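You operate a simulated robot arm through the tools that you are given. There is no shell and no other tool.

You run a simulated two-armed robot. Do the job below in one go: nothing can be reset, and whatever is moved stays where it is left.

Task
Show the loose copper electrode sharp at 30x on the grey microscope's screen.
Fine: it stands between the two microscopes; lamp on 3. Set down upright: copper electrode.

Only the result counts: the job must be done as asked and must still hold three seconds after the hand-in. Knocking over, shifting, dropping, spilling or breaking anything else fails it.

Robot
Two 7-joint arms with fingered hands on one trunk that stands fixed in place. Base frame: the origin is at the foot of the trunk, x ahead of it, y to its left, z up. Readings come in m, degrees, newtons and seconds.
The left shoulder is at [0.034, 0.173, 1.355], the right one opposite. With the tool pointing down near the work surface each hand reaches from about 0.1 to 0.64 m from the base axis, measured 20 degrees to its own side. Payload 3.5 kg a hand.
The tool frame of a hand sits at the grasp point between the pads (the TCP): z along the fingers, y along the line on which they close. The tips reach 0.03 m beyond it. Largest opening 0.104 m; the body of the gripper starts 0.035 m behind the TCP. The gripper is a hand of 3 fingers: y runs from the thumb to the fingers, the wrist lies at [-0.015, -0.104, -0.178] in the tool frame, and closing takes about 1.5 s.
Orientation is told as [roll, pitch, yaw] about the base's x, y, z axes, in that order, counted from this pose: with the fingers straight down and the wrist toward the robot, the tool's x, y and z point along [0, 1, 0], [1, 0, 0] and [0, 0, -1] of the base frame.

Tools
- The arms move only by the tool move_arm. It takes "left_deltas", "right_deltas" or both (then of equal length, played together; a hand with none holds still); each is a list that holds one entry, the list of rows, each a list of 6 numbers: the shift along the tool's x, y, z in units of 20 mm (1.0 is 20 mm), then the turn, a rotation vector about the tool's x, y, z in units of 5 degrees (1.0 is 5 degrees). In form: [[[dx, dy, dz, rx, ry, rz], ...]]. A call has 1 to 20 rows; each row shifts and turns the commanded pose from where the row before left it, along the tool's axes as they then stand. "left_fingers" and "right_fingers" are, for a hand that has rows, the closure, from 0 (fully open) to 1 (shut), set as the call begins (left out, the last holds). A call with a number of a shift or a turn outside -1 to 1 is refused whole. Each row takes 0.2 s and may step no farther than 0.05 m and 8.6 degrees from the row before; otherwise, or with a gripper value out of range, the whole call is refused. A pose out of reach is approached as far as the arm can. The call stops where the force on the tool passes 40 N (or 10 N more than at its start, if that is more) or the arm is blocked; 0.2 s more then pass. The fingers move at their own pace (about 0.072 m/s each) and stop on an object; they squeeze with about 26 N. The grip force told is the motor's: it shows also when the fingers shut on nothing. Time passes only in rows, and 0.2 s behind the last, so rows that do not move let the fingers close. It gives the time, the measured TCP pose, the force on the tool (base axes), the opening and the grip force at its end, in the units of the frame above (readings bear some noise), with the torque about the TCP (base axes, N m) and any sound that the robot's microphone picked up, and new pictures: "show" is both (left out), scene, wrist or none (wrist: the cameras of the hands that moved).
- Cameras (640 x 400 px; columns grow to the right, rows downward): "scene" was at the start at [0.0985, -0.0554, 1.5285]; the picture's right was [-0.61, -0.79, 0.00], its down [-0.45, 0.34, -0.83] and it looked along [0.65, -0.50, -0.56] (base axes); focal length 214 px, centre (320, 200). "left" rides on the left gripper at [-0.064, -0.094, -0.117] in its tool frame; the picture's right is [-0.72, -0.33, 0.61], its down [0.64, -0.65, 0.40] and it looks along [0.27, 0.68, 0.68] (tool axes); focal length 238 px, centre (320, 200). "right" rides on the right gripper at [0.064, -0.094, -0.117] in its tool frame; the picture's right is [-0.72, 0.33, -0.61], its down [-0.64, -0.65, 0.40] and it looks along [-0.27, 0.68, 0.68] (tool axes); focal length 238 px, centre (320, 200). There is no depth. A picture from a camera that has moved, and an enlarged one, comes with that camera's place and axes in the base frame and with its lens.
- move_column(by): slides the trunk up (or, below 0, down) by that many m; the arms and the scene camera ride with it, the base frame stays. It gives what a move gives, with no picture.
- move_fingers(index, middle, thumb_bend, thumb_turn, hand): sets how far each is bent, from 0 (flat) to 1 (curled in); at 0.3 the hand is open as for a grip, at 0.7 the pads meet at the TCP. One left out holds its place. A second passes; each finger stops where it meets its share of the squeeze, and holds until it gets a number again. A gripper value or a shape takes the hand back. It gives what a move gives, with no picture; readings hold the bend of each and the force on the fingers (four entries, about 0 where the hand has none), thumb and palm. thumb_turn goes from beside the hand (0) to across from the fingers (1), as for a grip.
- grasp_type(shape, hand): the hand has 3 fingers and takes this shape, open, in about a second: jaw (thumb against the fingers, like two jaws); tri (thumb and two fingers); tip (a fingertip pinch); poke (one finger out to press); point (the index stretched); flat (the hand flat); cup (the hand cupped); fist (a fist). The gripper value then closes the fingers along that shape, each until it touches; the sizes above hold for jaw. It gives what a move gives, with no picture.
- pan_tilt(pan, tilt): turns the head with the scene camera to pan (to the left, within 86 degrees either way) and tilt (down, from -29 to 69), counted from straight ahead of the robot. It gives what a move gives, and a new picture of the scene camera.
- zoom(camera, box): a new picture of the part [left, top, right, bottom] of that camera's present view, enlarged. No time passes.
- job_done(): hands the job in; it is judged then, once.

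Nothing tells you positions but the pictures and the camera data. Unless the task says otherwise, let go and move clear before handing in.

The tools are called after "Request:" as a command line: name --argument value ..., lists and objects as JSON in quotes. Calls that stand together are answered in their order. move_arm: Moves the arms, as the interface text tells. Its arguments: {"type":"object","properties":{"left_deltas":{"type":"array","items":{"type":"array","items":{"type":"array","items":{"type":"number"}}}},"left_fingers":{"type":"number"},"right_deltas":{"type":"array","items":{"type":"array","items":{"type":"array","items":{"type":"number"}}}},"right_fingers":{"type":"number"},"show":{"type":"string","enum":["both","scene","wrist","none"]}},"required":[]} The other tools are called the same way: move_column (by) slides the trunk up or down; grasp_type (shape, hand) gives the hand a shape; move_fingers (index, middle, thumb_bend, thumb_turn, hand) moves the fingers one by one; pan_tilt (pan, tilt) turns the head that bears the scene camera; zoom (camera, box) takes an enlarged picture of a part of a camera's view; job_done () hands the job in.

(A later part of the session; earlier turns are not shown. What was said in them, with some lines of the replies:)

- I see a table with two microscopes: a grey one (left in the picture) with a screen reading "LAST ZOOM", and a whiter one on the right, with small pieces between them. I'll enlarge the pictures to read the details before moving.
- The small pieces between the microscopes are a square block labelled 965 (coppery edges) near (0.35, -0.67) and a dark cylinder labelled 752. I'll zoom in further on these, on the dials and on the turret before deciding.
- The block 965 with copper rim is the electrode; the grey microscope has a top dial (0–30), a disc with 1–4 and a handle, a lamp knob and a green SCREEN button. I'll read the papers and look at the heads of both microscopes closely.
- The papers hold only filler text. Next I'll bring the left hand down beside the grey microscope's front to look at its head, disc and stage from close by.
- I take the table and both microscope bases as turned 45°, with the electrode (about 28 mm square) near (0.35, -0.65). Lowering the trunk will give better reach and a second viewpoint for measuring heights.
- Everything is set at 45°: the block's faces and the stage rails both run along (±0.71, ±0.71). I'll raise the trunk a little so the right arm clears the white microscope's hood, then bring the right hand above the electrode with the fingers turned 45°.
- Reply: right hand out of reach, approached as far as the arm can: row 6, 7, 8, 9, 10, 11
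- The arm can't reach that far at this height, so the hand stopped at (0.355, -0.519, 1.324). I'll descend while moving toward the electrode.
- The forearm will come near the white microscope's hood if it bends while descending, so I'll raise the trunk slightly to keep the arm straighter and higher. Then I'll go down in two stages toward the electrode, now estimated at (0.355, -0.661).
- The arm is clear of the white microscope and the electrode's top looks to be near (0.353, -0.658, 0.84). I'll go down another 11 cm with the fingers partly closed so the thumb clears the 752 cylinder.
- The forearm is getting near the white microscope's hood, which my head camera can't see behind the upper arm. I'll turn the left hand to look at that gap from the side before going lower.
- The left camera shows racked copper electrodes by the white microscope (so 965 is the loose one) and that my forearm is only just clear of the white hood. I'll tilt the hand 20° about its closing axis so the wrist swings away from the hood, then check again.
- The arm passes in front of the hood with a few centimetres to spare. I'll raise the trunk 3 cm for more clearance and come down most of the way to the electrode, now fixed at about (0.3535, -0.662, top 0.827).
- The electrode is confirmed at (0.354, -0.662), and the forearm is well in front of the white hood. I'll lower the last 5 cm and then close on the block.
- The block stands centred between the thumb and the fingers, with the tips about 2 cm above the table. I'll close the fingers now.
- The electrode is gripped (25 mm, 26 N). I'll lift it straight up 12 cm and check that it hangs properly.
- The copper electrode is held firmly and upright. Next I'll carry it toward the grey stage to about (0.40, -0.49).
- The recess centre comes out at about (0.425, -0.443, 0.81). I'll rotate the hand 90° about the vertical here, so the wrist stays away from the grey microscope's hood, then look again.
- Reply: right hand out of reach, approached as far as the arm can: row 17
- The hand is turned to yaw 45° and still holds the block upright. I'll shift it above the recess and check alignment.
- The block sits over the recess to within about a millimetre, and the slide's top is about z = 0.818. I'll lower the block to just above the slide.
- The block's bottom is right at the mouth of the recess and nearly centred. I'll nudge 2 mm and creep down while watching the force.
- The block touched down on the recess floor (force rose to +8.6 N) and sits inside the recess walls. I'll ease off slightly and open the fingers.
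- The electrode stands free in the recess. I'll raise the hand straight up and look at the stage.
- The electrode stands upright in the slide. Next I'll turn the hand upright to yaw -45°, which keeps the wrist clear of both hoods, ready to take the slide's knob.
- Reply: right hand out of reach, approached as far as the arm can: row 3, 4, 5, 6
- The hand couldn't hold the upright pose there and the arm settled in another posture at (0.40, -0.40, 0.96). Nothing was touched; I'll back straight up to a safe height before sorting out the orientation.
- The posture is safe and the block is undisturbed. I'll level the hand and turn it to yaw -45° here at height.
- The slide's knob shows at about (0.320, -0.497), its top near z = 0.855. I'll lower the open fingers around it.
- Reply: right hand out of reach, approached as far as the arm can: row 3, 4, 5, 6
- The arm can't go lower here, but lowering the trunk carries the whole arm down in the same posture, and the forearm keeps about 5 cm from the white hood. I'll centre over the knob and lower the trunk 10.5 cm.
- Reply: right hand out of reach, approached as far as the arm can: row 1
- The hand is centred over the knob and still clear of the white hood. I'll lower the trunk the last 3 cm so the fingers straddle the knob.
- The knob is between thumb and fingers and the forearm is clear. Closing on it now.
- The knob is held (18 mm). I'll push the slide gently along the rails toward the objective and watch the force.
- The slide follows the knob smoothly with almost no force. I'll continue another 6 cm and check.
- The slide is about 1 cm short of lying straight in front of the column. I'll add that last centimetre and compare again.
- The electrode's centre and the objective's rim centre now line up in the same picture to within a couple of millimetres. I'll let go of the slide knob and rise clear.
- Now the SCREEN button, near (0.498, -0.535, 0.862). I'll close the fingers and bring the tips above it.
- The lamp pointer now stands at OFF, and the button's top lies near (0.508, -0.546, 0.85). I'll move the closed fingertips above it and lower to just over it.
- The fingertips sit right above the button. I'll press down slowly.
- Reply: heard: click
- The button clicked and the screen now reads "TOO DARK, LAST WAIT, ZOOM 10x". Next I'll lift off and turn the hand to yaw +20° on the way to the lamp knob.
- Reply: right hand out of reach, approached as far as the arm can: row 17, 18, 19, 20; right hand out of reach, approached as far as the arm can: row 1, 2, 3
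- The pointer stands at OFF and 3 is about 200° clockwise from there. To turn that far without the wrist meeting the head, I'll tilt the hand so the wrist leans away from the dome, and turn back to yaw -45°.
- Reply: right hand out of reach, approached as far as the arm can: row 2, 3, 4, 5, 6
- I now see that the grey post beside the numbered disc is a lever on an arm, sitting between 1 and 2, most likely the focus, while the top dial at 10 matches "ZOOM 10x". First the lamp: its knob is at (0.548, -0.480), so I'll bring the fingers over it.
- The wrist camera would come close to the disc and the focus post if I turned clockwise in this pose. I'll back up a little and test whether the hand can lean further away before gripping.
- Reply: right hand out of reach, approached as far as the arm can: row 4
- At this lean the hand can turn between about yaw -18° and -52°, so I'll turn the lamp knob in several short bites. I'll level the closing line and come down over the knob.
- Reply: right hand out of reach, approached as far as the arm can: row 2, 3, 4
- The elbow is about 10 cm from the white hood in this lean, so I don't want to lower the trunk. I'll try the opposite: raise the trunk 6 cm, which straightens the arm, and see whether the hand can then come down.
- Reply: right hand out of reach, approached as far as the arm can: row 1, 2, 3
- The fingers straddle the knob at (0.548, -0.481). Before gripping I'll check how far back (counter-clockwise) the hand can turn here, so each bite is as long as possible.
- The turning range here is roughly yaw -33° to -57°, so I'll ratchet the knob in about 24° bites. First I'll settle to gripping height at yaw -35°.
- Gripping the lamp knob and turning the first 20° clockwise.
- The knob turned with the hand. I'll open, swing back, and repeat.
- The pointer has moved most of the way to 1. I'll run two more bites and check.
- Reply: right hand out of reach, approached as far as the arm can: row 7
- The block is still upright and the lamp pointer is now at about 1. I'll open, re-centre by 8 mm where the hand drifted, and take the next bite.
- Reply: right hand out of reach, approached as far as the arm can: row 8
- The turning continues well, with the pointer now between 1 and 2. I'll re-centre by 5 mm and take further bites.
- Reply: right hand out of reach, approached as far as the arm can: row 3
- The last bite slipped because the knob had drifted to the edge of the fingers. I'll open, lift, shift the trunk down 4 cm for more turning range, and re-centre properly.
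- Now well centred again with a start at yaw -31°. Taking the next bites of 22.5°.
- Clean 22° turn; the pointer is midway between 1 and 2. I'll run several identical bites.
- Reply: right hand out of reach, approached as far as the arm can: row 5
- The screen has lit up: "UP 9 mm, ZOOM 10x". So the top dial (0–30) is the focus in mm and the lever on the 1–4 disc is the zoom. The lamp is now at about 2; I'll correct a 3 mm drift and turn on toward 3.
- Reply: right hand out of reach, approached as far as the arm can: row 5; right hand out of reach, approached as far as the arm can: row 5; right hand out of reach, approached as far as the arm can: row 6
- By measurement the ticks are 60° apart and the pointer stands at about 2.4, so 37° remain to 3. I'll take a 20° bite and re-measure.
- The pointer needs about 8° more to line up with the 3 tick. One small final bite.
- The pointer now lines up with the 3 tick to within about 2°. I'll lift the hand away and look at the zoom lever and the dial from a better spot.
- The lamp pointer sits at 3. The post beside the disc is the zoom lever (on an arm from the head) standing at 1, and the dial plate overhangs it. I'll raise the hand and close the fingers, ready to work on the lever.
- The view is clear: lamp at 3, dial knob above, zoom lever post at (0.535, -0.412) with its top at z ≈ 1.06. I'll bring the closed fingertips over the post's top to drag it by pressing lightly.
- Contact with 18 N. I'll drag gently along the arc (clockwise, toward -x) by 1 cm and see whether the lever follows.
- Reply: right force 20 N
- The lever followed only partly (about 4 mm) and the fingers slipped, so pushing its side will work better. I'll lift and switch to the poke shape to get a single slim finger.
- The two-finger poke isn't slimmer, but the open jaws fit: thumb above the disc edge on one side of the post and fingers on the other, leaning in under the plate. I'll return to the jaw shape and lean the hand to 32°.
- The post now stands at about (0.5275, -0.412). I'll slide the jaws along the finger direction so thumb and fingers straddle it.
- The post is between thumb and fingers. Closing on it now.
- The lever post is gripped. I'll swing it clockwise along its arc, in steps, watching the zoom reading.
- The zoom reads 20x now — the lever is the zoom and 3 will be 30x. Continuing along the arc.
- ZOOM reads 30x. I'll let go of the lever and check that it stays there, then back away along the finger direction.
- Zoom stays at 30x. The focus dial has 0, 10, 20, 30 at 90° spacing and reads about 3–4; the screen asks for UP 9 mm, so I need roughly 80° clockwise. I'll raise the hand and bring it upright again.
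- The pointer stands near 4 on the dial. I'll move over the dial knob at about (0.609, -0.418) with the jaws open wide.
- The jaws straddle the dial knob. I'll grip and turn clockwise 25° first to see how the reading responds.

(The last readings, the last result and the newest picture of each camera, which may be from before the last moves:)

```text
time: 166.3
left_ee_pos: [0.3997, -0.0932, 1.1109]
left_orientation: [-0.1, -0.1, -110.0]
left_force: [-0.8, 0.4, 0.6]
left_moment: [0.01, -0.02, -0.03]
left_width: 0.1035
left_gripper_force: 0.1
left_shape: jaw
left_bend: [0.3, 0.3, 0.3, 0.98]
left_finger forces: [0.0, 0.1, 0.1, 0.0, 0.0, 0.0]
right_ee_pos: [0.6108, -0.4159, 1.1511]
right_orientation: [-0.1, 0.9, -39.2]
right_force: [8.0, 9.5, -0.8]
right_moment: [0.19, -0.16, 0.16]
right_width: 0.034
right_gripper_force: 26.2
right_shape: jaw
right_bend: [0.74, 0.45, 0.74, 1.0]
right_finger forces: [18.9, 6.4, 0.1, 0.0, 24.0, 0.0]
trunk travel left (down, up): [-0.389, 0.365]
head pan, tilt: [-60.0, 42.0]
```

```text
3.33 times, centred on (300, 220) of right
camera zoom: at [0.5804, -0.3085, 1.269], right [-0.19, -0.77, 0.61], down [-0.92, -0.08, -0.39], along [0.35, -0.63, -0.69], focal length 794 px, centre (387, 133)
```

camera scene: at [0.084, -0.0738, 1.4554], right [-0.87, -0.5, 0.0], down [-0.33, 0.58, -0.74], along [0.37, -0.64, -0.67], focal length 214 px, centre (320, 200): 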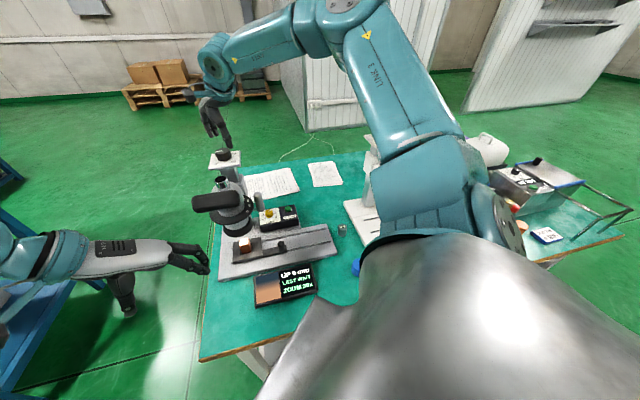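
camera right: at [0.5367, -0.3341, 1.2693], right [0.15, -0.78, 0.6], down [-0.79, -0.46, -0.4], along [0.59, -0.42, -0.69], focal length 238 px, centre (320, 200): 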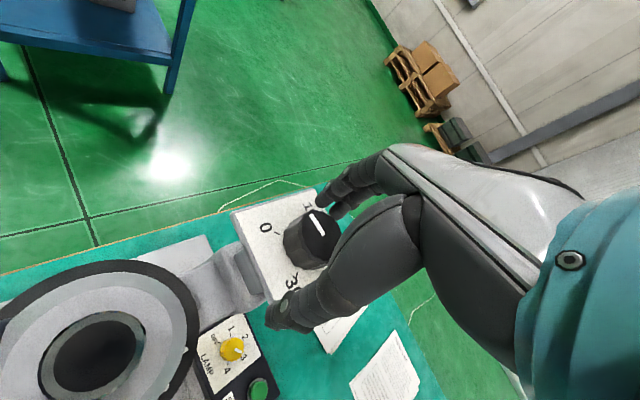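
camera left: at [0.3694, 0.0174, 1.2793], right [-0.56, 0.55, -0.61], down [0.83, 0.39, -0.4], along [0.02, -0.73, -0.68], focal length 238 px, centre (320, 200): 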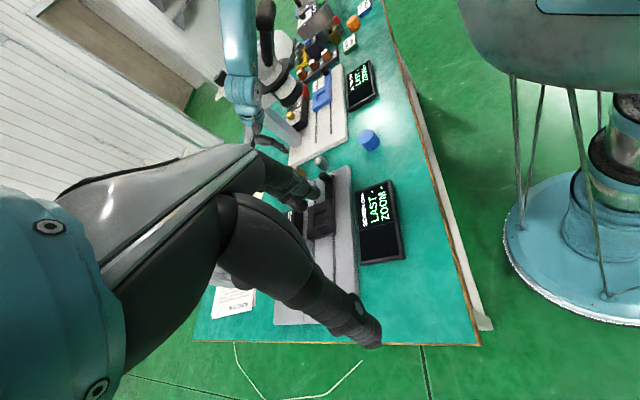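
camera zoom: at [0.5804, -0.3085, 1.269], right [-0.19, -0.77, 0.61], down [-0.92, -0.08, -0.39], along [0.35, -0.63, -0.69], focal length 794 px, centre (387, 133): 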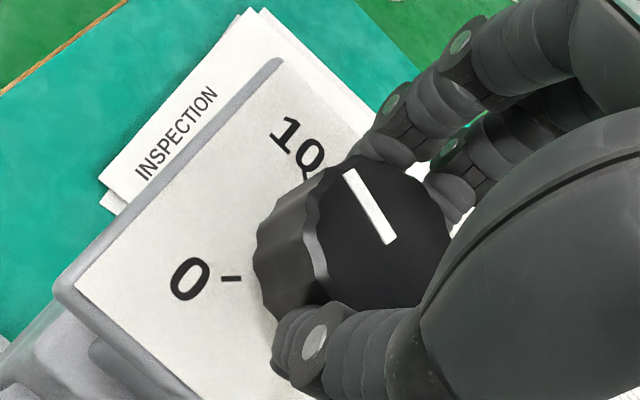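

The reading has dropped to UP 8 mm, so clockwise is right. I'll turn on in small steps and watch.

Request:
move_arm --right_deltas '[[[0, 0, 0, 0, 0, 1], [0, 0, 0, 0, 0, 1], [0, 0, 0, 0, 0, 1], [0, 0, 0, 0, 0, 0], [0, 0, 0, 0, 0, 0], [0, 0, 0, 0, 0, 0], [0, 0, 0, 0, 0, 0], [0, 0, 0, 0, 0, 0]]]' --show "none"

Request:
zoom --camera "scene" --box '[245, 255, 325, 310]'

Request:
zoom --camera "right" --box '[240, 160, 360, 280]'

```text
time: 168.1
left_ee_pos: [0.3988, -0.0931, 1.1108]
left_orientation: [0.0, -0.2, -110.0]
left_force: [0.9, 0.7, 0.4]
left_moment: [0.0, 0.01, -0.01]
left_width: 0.1037
left_gripper_force: 0.1
left_shape: jaw
left_bend: [0.3, 0.3, 0.3, 0.98]
left_finger forces: [0.0, 0.0, 0.1, 0.1, 0.0, 0.0]
right_ee_pos: [0.6121, -0.4156, 1.1518]
right_orientation: [-0.2, 0.9, -54.0]
right_force: [11.2, 11.7, -1.2]
right_moment: [0.25, -0.26, 0.23]
right_width: 0.0338
right_gripper_force: 25.8
right_shape: jaw
right_bend: [0.74, 0.46, 0.74, 1.0]
right_finger forces: [18.6, 5.3, 0.1, 0.1, 25.4, 0.0]
trunk travel left (down, up): [-0.389, 0.365]
head pan, tilt: [-60.0, 42.0]
```

```text
7.27 times, centred on (285, 282) of scene
camera zoom: at [0.0853, -0.0718, 1.4555], right [-0.87, -0.5, 0.0], down [-0.34, 0.58, -0.74], along [0.37, -0.64, -0.67], focal length 1560 px, centre (574, -400)
```

zoom: 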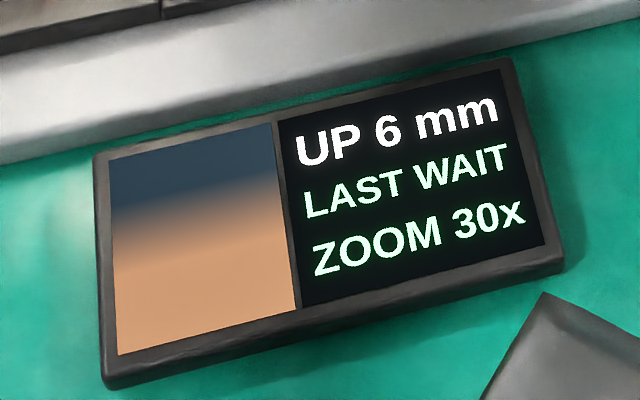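

```text
3.33 times, centred on (300, 220) of right
camera zoom: at [0.6102, -0.3031, 1.2688], right [-0.38, -0.69, 0.61], down [-0.91, 0.16, -0.39], along [0.18, -0.7, -0.69], focal length 794 px, centre (387, 133)
```

zoom: 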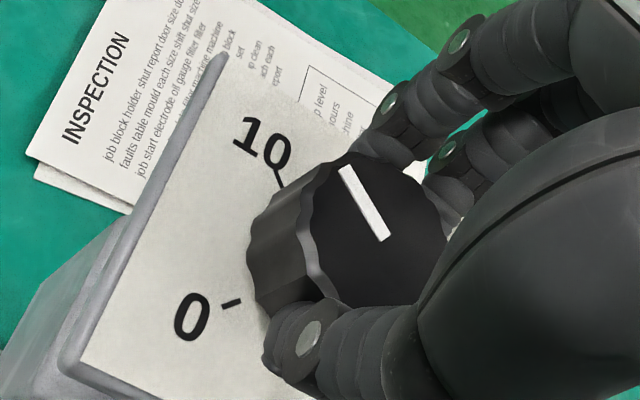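

UP 6 mm now. Continuing in the same grip.

Request:
move_arm --right_deltas '[[[0, 0, 0, 0, 0, 1], [0, 0, 0, 0, 0, 1], [0, 0, 0, 0, 0, 1], [0, 0, 0, 0, 0, 0], [0, 0, 0, 0, 0, 0], [0, 0, 0, 0, 0, 0], [0, 0, 0, 0, 0, 0]]]' --show "none"

Request:
zoom --camera "scene" --box '[245, 255, 325, 310]'

Request:
zoom --camera "scene" --box '[180, 100, 320, 240]'

```text
time: 169.7
left_ee_pos: [0.3979, -0.0909, 1.1104]
left_orientation: [-0.1, -0.1, -110.1]
left_force: [-0.7, -0.4, 0.6]
left_moment: [0.01, -0.01, -0.02]
left_width: 0.1035
left_gripper_force: 0.1
left_shape: jaw
left_bend: [0.3, 0.3, 0.3, 0.98]
left_finger forces: [0.1, 0.0, 0.0, 0.1, 0.0, 0.0]
right_ee_pos: [0.6117, -0.4148, 1.1513]
right_orientation: [-0.3, 0.8, -69.0]
right_force: [15.2, 14.6, 1.1]
right_moment: [0.33, -0.34, 0.26]
right_width: 0.0332
right_gripper_force: 26.0
right_shape: jaw
right_bend: [0.74, 0.47, 0.74, 0.98]
right_finger forces: [17.0, 4.4, 0.0, 0.0, 27.7, 0.1]
trunk travel left (down, up): [-0.389, 0.365]
head pan, tilt: [-60.0, 42.0]
```

```text
7.27 times, centred on (285, 282) of scene
camera zoom: at [0.0858, -0.0714, 1.4555], right [-0.87, -0.5, 0.0], down [-0.34, 0.58, -0.74], along [0.37, -0.64, -0.67], focal length 1560 px, centre (574, -400)
```

zoom: 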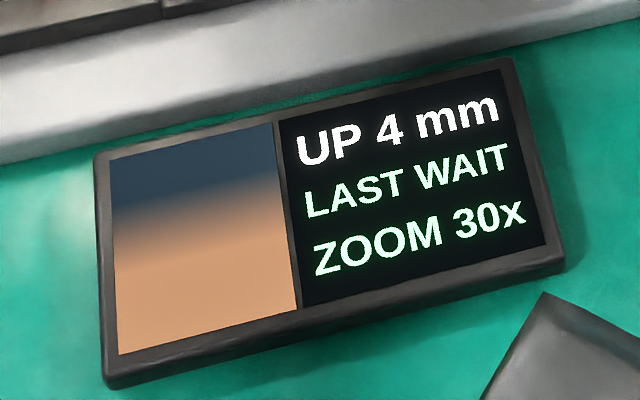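

```text
2.86 times, centred on (250, 170) of scene
camera zoom: at [0.0858, -0.0714, 1.4555], right [-0.87, -0.5, 0.0], down [-0.34, 0.58, -0.74], along [0.37, -0.64, -0.67], focal length 613 px, centre (520, 286)
```

zoom: 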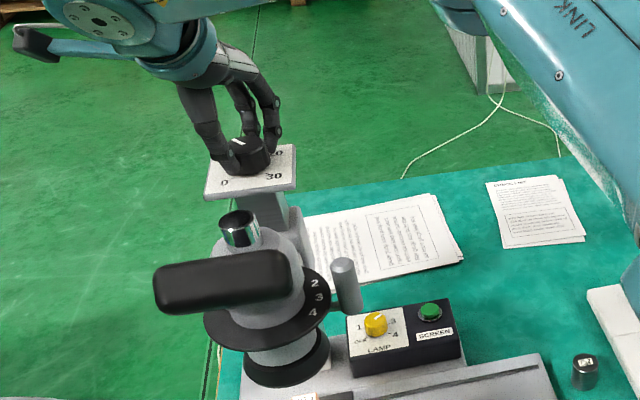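

UP 4 mm. There's some sideways load building up, so I'll release, swing back 40°, re-centre by 3 mm and take another grip.

Request:
move_arm --right_deltas '[[[0, 0, 0, 0, 0, 0], [0, 0, 0, 0, 0, 0], [0, 0, 0, 0, 0, 0], [0, 0, 0, 0, 0, -1], [0, 0, 0, 0, 0, -1], [0, 0, 0, 0, 0, -1], [0, 0, 0, 0, 0, -1], [0, 0, 0, 0, 0, -1], [0, 0, 0, 0, 0, -1], [0, 0, 0, 0, 0, -1], [0, 0, 0, 0, 0, -1], [0.2, 0.06, 0, 0, 0, 0]]]' --right_fingers 0.2 --show "none"

Request:
zoom --camera "right" --box '[220, 140, 400, 300]'

Request:
zoom --camera "scene" --box '[190, 130, 330, 310]'

```text
time: 172.3
left_ee_pos: [0.3985, -0.0936, 1.1112]
left_orientation: [-0.1, 0.1, -109.9]
left_force: [0.1, -0.6, 0.6]
left_moment: [0.01, 0.01, 0.01]
left_width: 0.1038
left_gripper_force: 0.0
left_shape: jaw
left_bend: [0.3, 0.3, 0.3, 0.98]
left_finger forces: [0.1, 0.1, 0.0, 0.1, 0.0, 0.0]
right_ee_pos: [0.6132, -0.4145, 1.1509]
right_orientation: [0.2, 0.9, -29.1]
right_force: [0.4, 0.3, 0.3]
right_moment: [0.0, 0.0, 0.0]
right_width: 0.0828
right_gripper_force: 0.0
right_shape: jaw
right_bend: [0.27, 0.34, 0.5, 0.99]
right_finger forces: [0.0, 0.0, 0.0, 0.1, 0.1, 0.0]
trunk travel left (down, up): [-0.389, 0.365]
head pan, tilt: [-60.0, 42.0]
```

```text
2.50 times, centred on (310, 220) of right
camera zoom: at [0.5639, -0.3138, 1.2695], right [-0.06, -0.79, 0.61], down [-0.89, -0.24, -0.4], along [0.46, -0.56, -0.69], focal length 596 px, centre (345, 150)
```

zoom: 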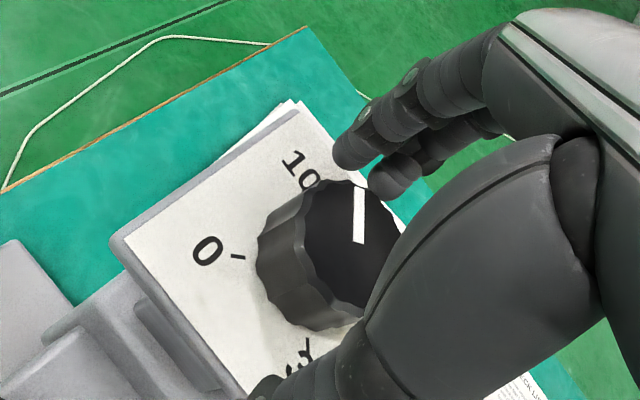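

```text
2.22 times, centred on (260, 220) of scene
camera zoom: at [0.0836, -0.0735, 1.4555], right [-0.87, -0.5, 0.0], down [-0.33, 0.58, -0.74], along [0.37, -0.64, -0.67], focal length 477 px, centre (453, 156)
```

zoom: 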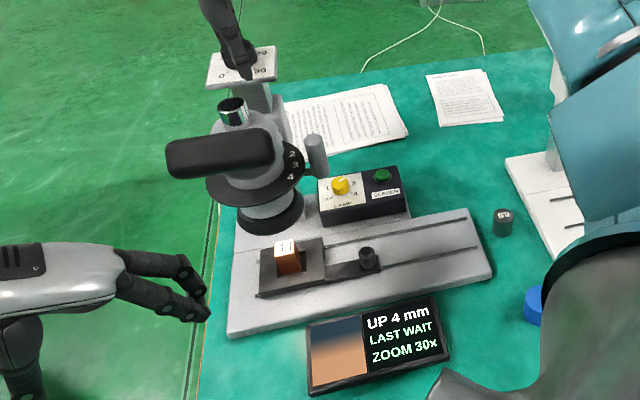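

Request:
move_arm --right_deltas '[[[0, 0, 0, 0, 0, 0], [0, 0, 0, 0, 0, 0], [0, 0, 0, 0, 0, 0], [0, 0, 0, 0, 0, 0], [0, 0, 0, 0, 0, 1], [0, 0, 0, 0, 0, 1], [0, 0, 0, 0, 0, 1], [0, 0, 0, 0, 0, 1], [0, 0, 0, 0, 0, 0], [0, 0, 0, 0, 0, 0], [0, 0, 0, 0, 0, 0], [0, 0, 0, 0, 0, 0]]]' --right_fingers 1.0 --show "none"

Request:
zoom --camera "scene" --box '[245, 255, 325, 310]'

```text
time: 174.9
left_ee_pos: [0.399, -0.0943, 1.1103]
left_orientation: [-0.1, -0.1, -109.9]
left_force: [0.3, 0.9, 0.9]
left_moment: [0.02, -0.03, 0.0]
left_width: 0.1035
left_gripper_force: 0.2
left_shape: jaw
left_bend: [0.3, 0.3, 0.3, 0.98]
left_finger forces: [0.0, 0.0, 0.1, 0.1, 0.1, 0.0]
right_ee_pos: [0.6151, -0.4132, 1.1513]
right_orientation: [-0.1, 0.8, -49.2]
right_force: [8.5, 6.2, -0.6]
right_moment: [0.06, -0.22, 0.19]
right_width: 0.0348
right_gripper_force: 25.7
right_shape: jaw
right_bend: [0.74, 0.44, 0.74, 1.0]
right_finger forces: [18.5, 6.9, 0.1, 0.0, 23.5, 0.0]
trunk travel left (down, up): [-0.389, 0.365]
head pan, tilt: [-60.0, 42.0]
```

```text
7.27 times, centred on (285, 282) of scene
camera zoom: at [0.0851, -0.0729, 1.4555], right [-0.87, -0.5, 0.0], down [-0.34, 0.58, -0.74], along [0.37, -0.64, -0.67], focal length 1560 px, centre (574, -400)
```

zoom: 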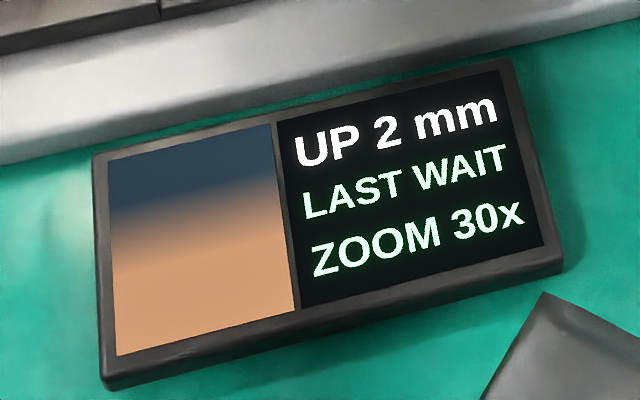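

Request:
move_arm --right_deltas '[[[0, 0, 0, 0, 0, 1], [0, 0, 0, 0, 0, 1], [0, 0, 0, 0, 0, 0], [0, 0, 0, 0, 0, 0], [0, 0, 0, 0, 0, 0], [0, 0, 0, 0, 0, 0]]]' --show "none"

Request:
zoom --camera "scene" --box '[245, 255, 325, 310]'

```text
time: 176.3
left_ee_pos: [0.3993, -0.0923, 1.1099]
left_orientation: [-0.1, -0.2, -110.0]
left_force: [-0.4, 0.8, -0.1]
left_moment: [0.0, -0.02, 0.02]
left_width: 0.1037
left_gripper_force: 0.2
left_shape: jaw
left_bend: [0.3, 0.3, 0.3, 0.98]
left_finger forces: [0.0, 0.0, 0.0, 0.0, 0.0, 0.1]
right_ee_pos: [0.6156, -0.4132, 1.1504]
right_orientation: [-0.2, 0.9, -59.1]
right_force: [14.3, 6.6, 1.2]
right_moment: [0.08, -0.34, 0.23]
right_width: 0.0344
right_gripper_force: 26.3
right_shape: jaw
right_bend: [0.74, 0.44, 0.74, 1.0]
right_finger forces: [19.2, 6.6, 0.1, 0.0, 24.0, 0.0]
trunk travel left (down, up): [-0.389, 0.365]
head pan, tilt: [-60.0, 42.0]
```

```text
7.27 times, centred on (285, 282) of scene
camera zoom: at [0.0855, -0.0727, 1.4555], right [-0.87, -0.5, 0.0], down [-0.34, 0.58, -0.74], along [0.37, -0.64, -0.67], focal length 1560 px, centre (574, -400)
```

zoom: 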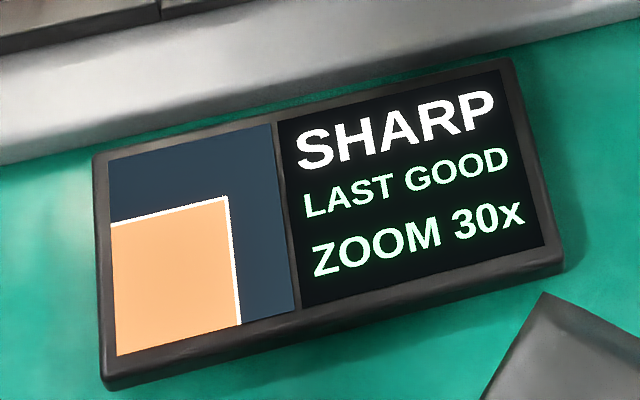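

The screen reads "SHARP, LAST GOOD, ZOOM 30x". I'll go about 4° further to sit nearer the middle of the sharp range, then check it stays sharp.

Request:
move_arm --right_deltas '[[[0, 0, 0, 0, 0, 0.7], [0, 0, 0, 0, 0, 0], [0, 0, 0, 0, 0, 0], [0, 0, 0, 0, 0, 0], [0, 0, 0, 0, 0, 0]]]' --show "none"

Request:
zoom --camera "scene" --box '[245, 255, 325, 310]'

```text
time: 177.5
left_ee_pos: [0.3989, -0.0931, 1.1105]
left_orientation: [-0.1, -0.1, -110.0]
left_force: [-1.0, -0.2, 0.4]
left_moment: [-0.01, -0.03, -0.03]
left_width: 0.1035
left_gripper_force: 0.1
left_shape: jaw
left_bend: [0.3, 0.3, 0.3, 0.98]
left_finger forces: [0.1, 0.0, 0.0, 0.0, 0.0, 0.1]
right_ee_pos: [0.6147, -0.4121, 1.1514]
right_orientation: [-0.2, 0.9, -62.5]
right_force: [14.8, 6.1, 1.5]
right_moment: [0.08, -0.35, 0.22]
right_width: 0.0348
right_gripper_force: 26.4
right_shape: jaw
right_bend: [0.74, 0.45, 0.75, 1.0]
right_finger forces: [19.3, 6.5, 0.1, 0.0, 24.2, 0.0]
trunk travel left (down, up): [-0.389, 0.365]
head pan, tilt: [-60.0, 42.0]
```

```text
7.27 times, centred on (285, 282) of scene
camera zoom: at [0.0855, -0.0727, 1.4554], right [-0.87, -0.5, 0.0], down [-0.34, 0.58, -0.74], along [0.37, -0.64, -0.67], focal length 1560 px, centre (574, -400)
```

zoom: 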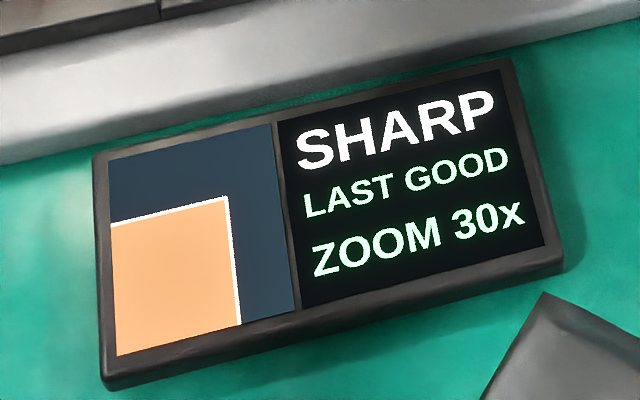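

Still sharp. I'll let go of the dial and rise straight up.

Request:
move_arm --right_deltas '[[[0, 0, 0, 0, 0, 0], [0, 0, 0, 0, 0, 0], [0, 0, 0, 0, 0, 0], [0, 0, -0.5, 0, 0, 0], [0, 0, -0.8, 0, 0, 0], [0, 0, -0.9, 0, 0, 0], [0, 0, -0.9, 0, 0, 0], [0, 0, -0.9, 0, 0, 0], [0, 0, -0.9, 0, 0, 0]]]' --right_fingers 0.1

Request:
zoom --camera "scene" --box '[245, 255, 325, 310]'

Request:
zoom --camera "scene" --box '[190, 130, 330, 260]'

```text
time: 179.5
left_ee_pos: [0.3972, -0.0941, 1.1099]
left_orientation: [0.0, 0.0, -110.0]
left_force: [0.3, 0.4, -0.4]
left_moment: [0.02, -0.02, -0.01]
left_width: 0.1037
left_gripper_force: 0.1
left_shape: jaw
left_bend: [0.3, 0.3, 0.3, 0.98]
left_finger forces: [0.1, 0.1, 0.0, 0.0, 0.0, 0.0]
right_ee_pos: [0.6137, -0.4157, 1.2491]
right_orientation: [-0.4, 0.8, -62.7]
right_force: [0.0, -0.2, 0.0]
right_moment: [-0.01, -0.03, 0.01]
right_width: 0.0932
right_gripper_force: 0.1
right_shape: jaw
right_bend: [0.29, 0.32, 0.36, 0.98]
right_finger forces: [0.0, 0.0, 0.1, 0.1, 0.0, 0.0]
trunk travel left (down, up): [-0.389, 0.365]
head pan, tilt: [-60.0, 42.0]
camera scene: at [0.0833, -0.0737, 1.4555], right [-0.87, -0.5, 0.0], down [-0.33, 0.58, -0.74], along [0.37, -0.64, -0.67], focal length 214 px, centre (320, 200)
camera right: at [0.6288, -0.3039, 1.3669], right [-0.48, -0.63, 0.61], down [-0.87, 0.29, -0.39], along [0.07, -0.72, -0.69], focal length 238 px, centre (320, 200)
```

scene: 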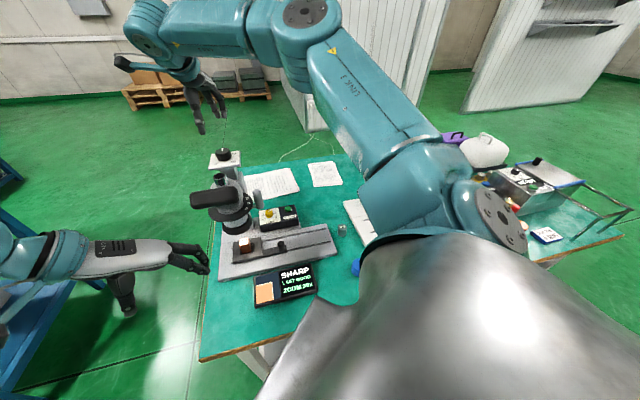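
right: 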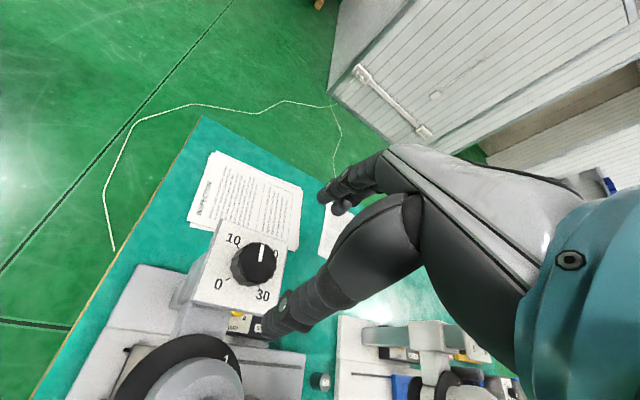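

```text
7.27 times, centred on (285, 282) of scene
camera zoom: at [0.0833, -0.0737, 1.4555], right [-0.87, -0.5, 0.0], down [-0.33, 0.58, -0.74], along [0.37, -0.64, -0.67], focal length 1560 px, centre (574, -400)
```

zoom: 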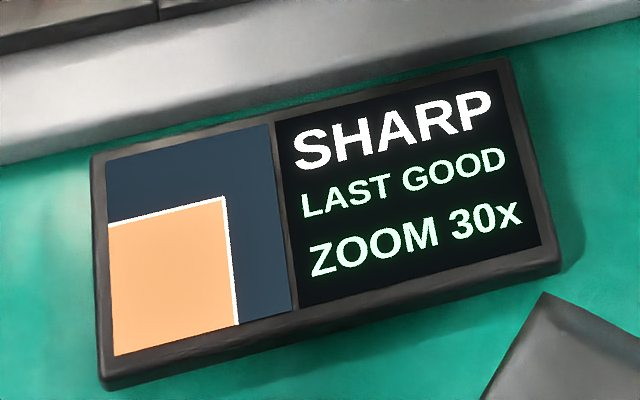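

```text
3.08 times, centred on (260, 195) of scene
camera zoom: at [0.0833, -0.0737, 1.4555], right [-0.87, -0.5, 0.0], down [-0.33, 0.58, -0.74], along [0.37, -0.64, -0.67], focal length 660 px, centre (505, 215)
```

zoom: 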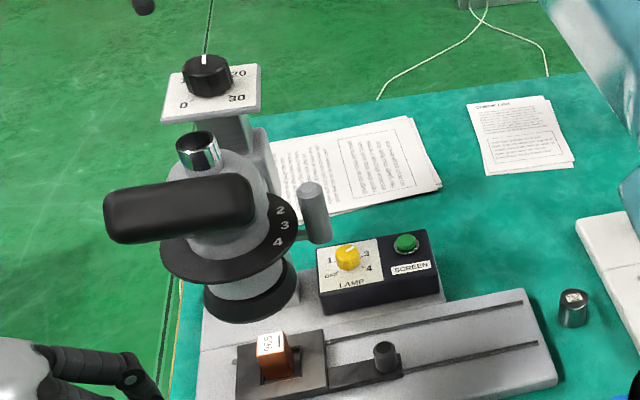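

Sharp at 30x holds with the hand off the dial. I'll move the right hand well clear and check the whole table, the lamp pointer and the electrode once more.

Request:
move_arm --right_deltas '[[[0, 0, -0.9, 0, 0, 0], [0, 0, -0.9, 0, 0, 0], [-0.8, -0.4, -0.2, 0, 0, 0], [-0.8, -0.4, -0.2, 0, 0, 0], [-0.8, -0.4, -0.2, 0, 0, 0], [-0.8, -0.4, 0, 0, 0, 0], [-0.8, -0.4, 0, 0, 0, 0], [-0.8, -0.4, 0, 0, 0, 0], [-0.8, -0.4, 0, 0, 0, 0], [-0.8, -0.4, 0, 0, 0, 0], [-0.8, -0.4, 0, 0, 0, 0], [-0.8, -0.4, 0, 0, 0, 0]]]'

Request:
zoom --camera "scene" --box '[190, 140, 420, 310]'

Request:
zoom --camera "scene" --box '[255, 200, 305, 235]'

Request:
zoom --camera "scene" --box '[225, 225, 285, 265]'

Request:
zoom --camera "scene" --box '[245, 255, 325, 310]'

```text
time: 182.1
left_ee_pos: [0.3971, -0.0943, 1.1112]
left_orientation: [0.0, 0.0, -110.0]
left_force: [-0.6, -0.2, -0.1]
left_moment: [-0.01, 0.03, 0.0]
left_width: 0.1034
left_gripper_force: 0.1
left_shape: jaw
left_bend: [0.3, 0.3, 0.3, 0.98]
left_finger forces: [0.0, 0.0, 0.0, 0.1, 0.0, 0.0]
right_ee_pos: [0.4356, -0.4178, 1.3001]
right_orientation: [-0.2, 0.9, -62.7]
right_force: [-0.2, -1.1, -0.1]
right_moment: [0.0, -0.01, 0.01]
right_width: 0.0935
right_gripper_force: 0.2
right_shape: jaw
right_bend: [0.29, 0.32, 0.36, 0.98]
right_finger forces: [0.0, 0.0, 0.0, 0.1, 0.0, 0.0]
trunk travel left (down, up): [-0.389, 0.365]
head pan, tilt: [-60.0, 42.0]
camera scene: at [0.0828, -0.0739, 1.4556], right [-0.87, -0.5, 0.0], down [-0.33, 0.58, -0.74], along [0.37, -0.64, -0.67], focal length 214 px, centre (320, 200)
camera right: at [0.4509, -0.3065, 1.4171], right [-0.48, -0.63, 0.61], down [-0.87, 0.29, -0.39], along [0.07, -0.72, -0.69], focal length 238 px, centre (320, 200)
```

scene: 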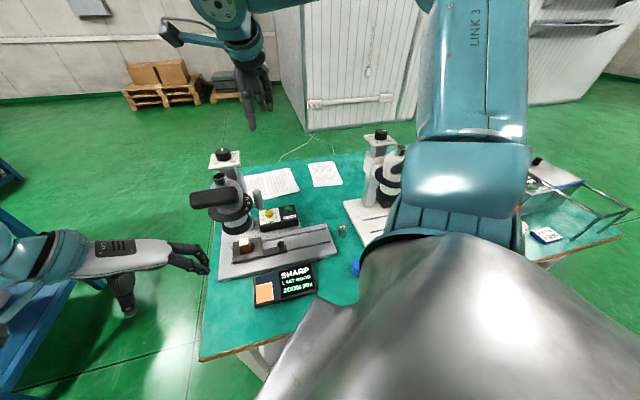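
right: 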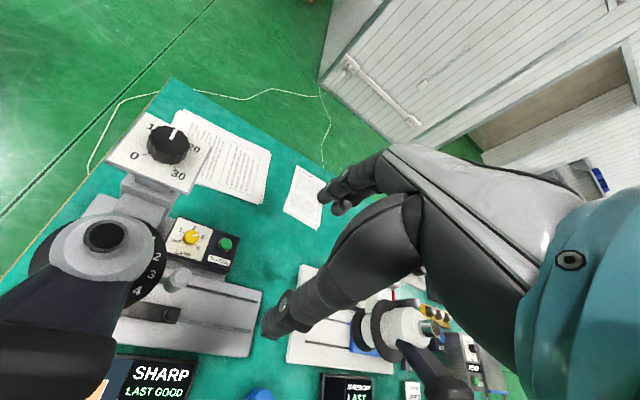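

```text
2.35 times, centred on (305, 225) of scene
camera zoom: at [0.0828, -0.0739, 1.4556], right [-0.87, -0.5, 0.0], down [-0.33, 0.58, -0.74], along [0.37, -0.64, -0.67], focal length 505 px, centre (355, 141)
```

zoom: 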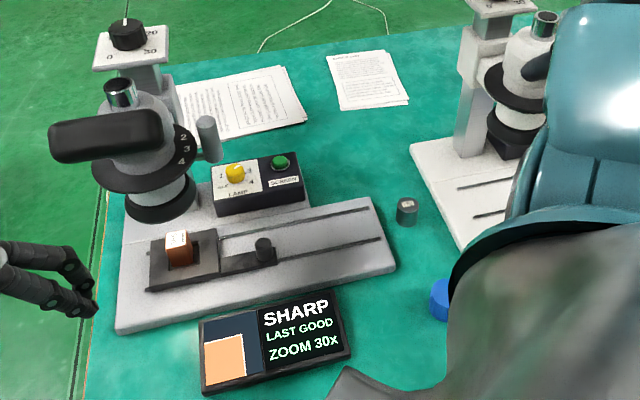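

```text
11.43 times, centred on (280, 218) of scene
camera zoom: at [0.0828, -0.0739, 1.4556], right [-0.87, -0.5, 0.0], down [-0.33, 0.58, -0.74], along [0.37, -0.64, -0.67], focal length 2451 px, centre (777, 0)
```

zoom: 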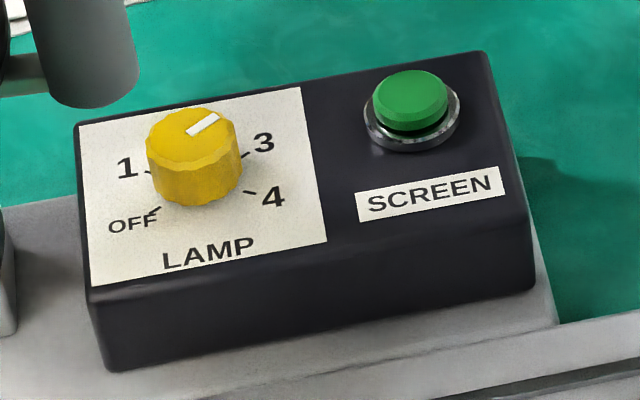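

```text
10.00 times, centred on (255, 245) of scene
camera zoom: at [0.0828, -0.0739, 1.4556], right [-0.87, -0.5, 0.0], down [-0.33, 0.58, -0.74], along [0.37, -0.64, -0.67], focal length 2145 px, centre (970, -250)
```

zoom: 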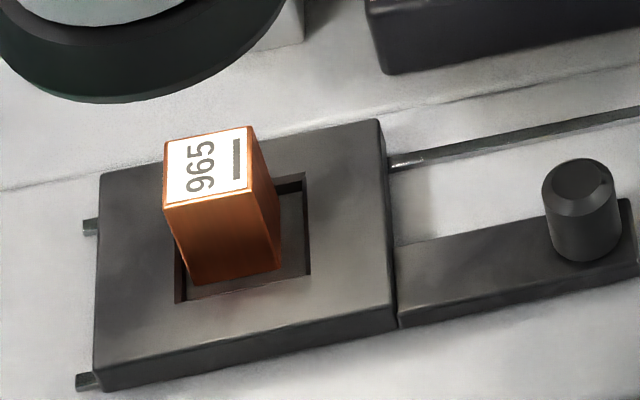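

```text
7.27 times, centred on (285, 282) of scene
camera zoom: at [0.0828, -0.0739, 1.4556], right [-0.87, -0.5, 0.0], down [-0.33, 0.58, -0.74], along [0.37, -0.64, -0.67], focal length 1560 px, centre (574, -400)
```

zoom: 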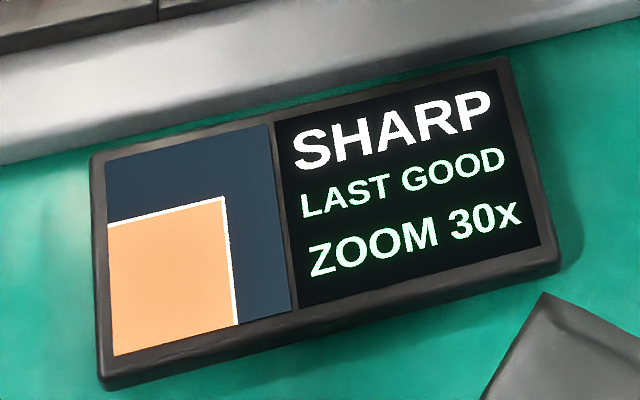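

The electrode stands upright in the grey microscope's slide and the screen reads SHARP, LAST GOOD, ZOOM 30x. The lamp pointer is at 3, both hands are clear, and the other pieces look to be where they were. Handing in.

Request:
job_done

```text
The job is handed in.
```

The loose copper electrode (965) is now shown sharp at 30x on the grey microscope's screen, and I have handed the job in. My last look showed:

- **Screen:** "SHARP, LAST GOOD, ZOOM 30x". It stayed that way after I let go of the focus dial and moved clear. The picture shows a corner of the electrode, not all of it, because it is not centred in the view.
- **Electrode:** it stands upright in the slide's recess, under the objective.
- **Lamp:** its pointer lines up with the 3 mark to within a few degrees.
- **Everything else:** the 752 and blue cylinders, the papers and the white microscope looked to be where they were. My arm hid part of the white microscope and the racked pieces beside it, so I checked those less closely.

The screen had been off. I pressed its button, moved the zoom lever from 10x to 30x and turned the focus dial up until it read sharp.
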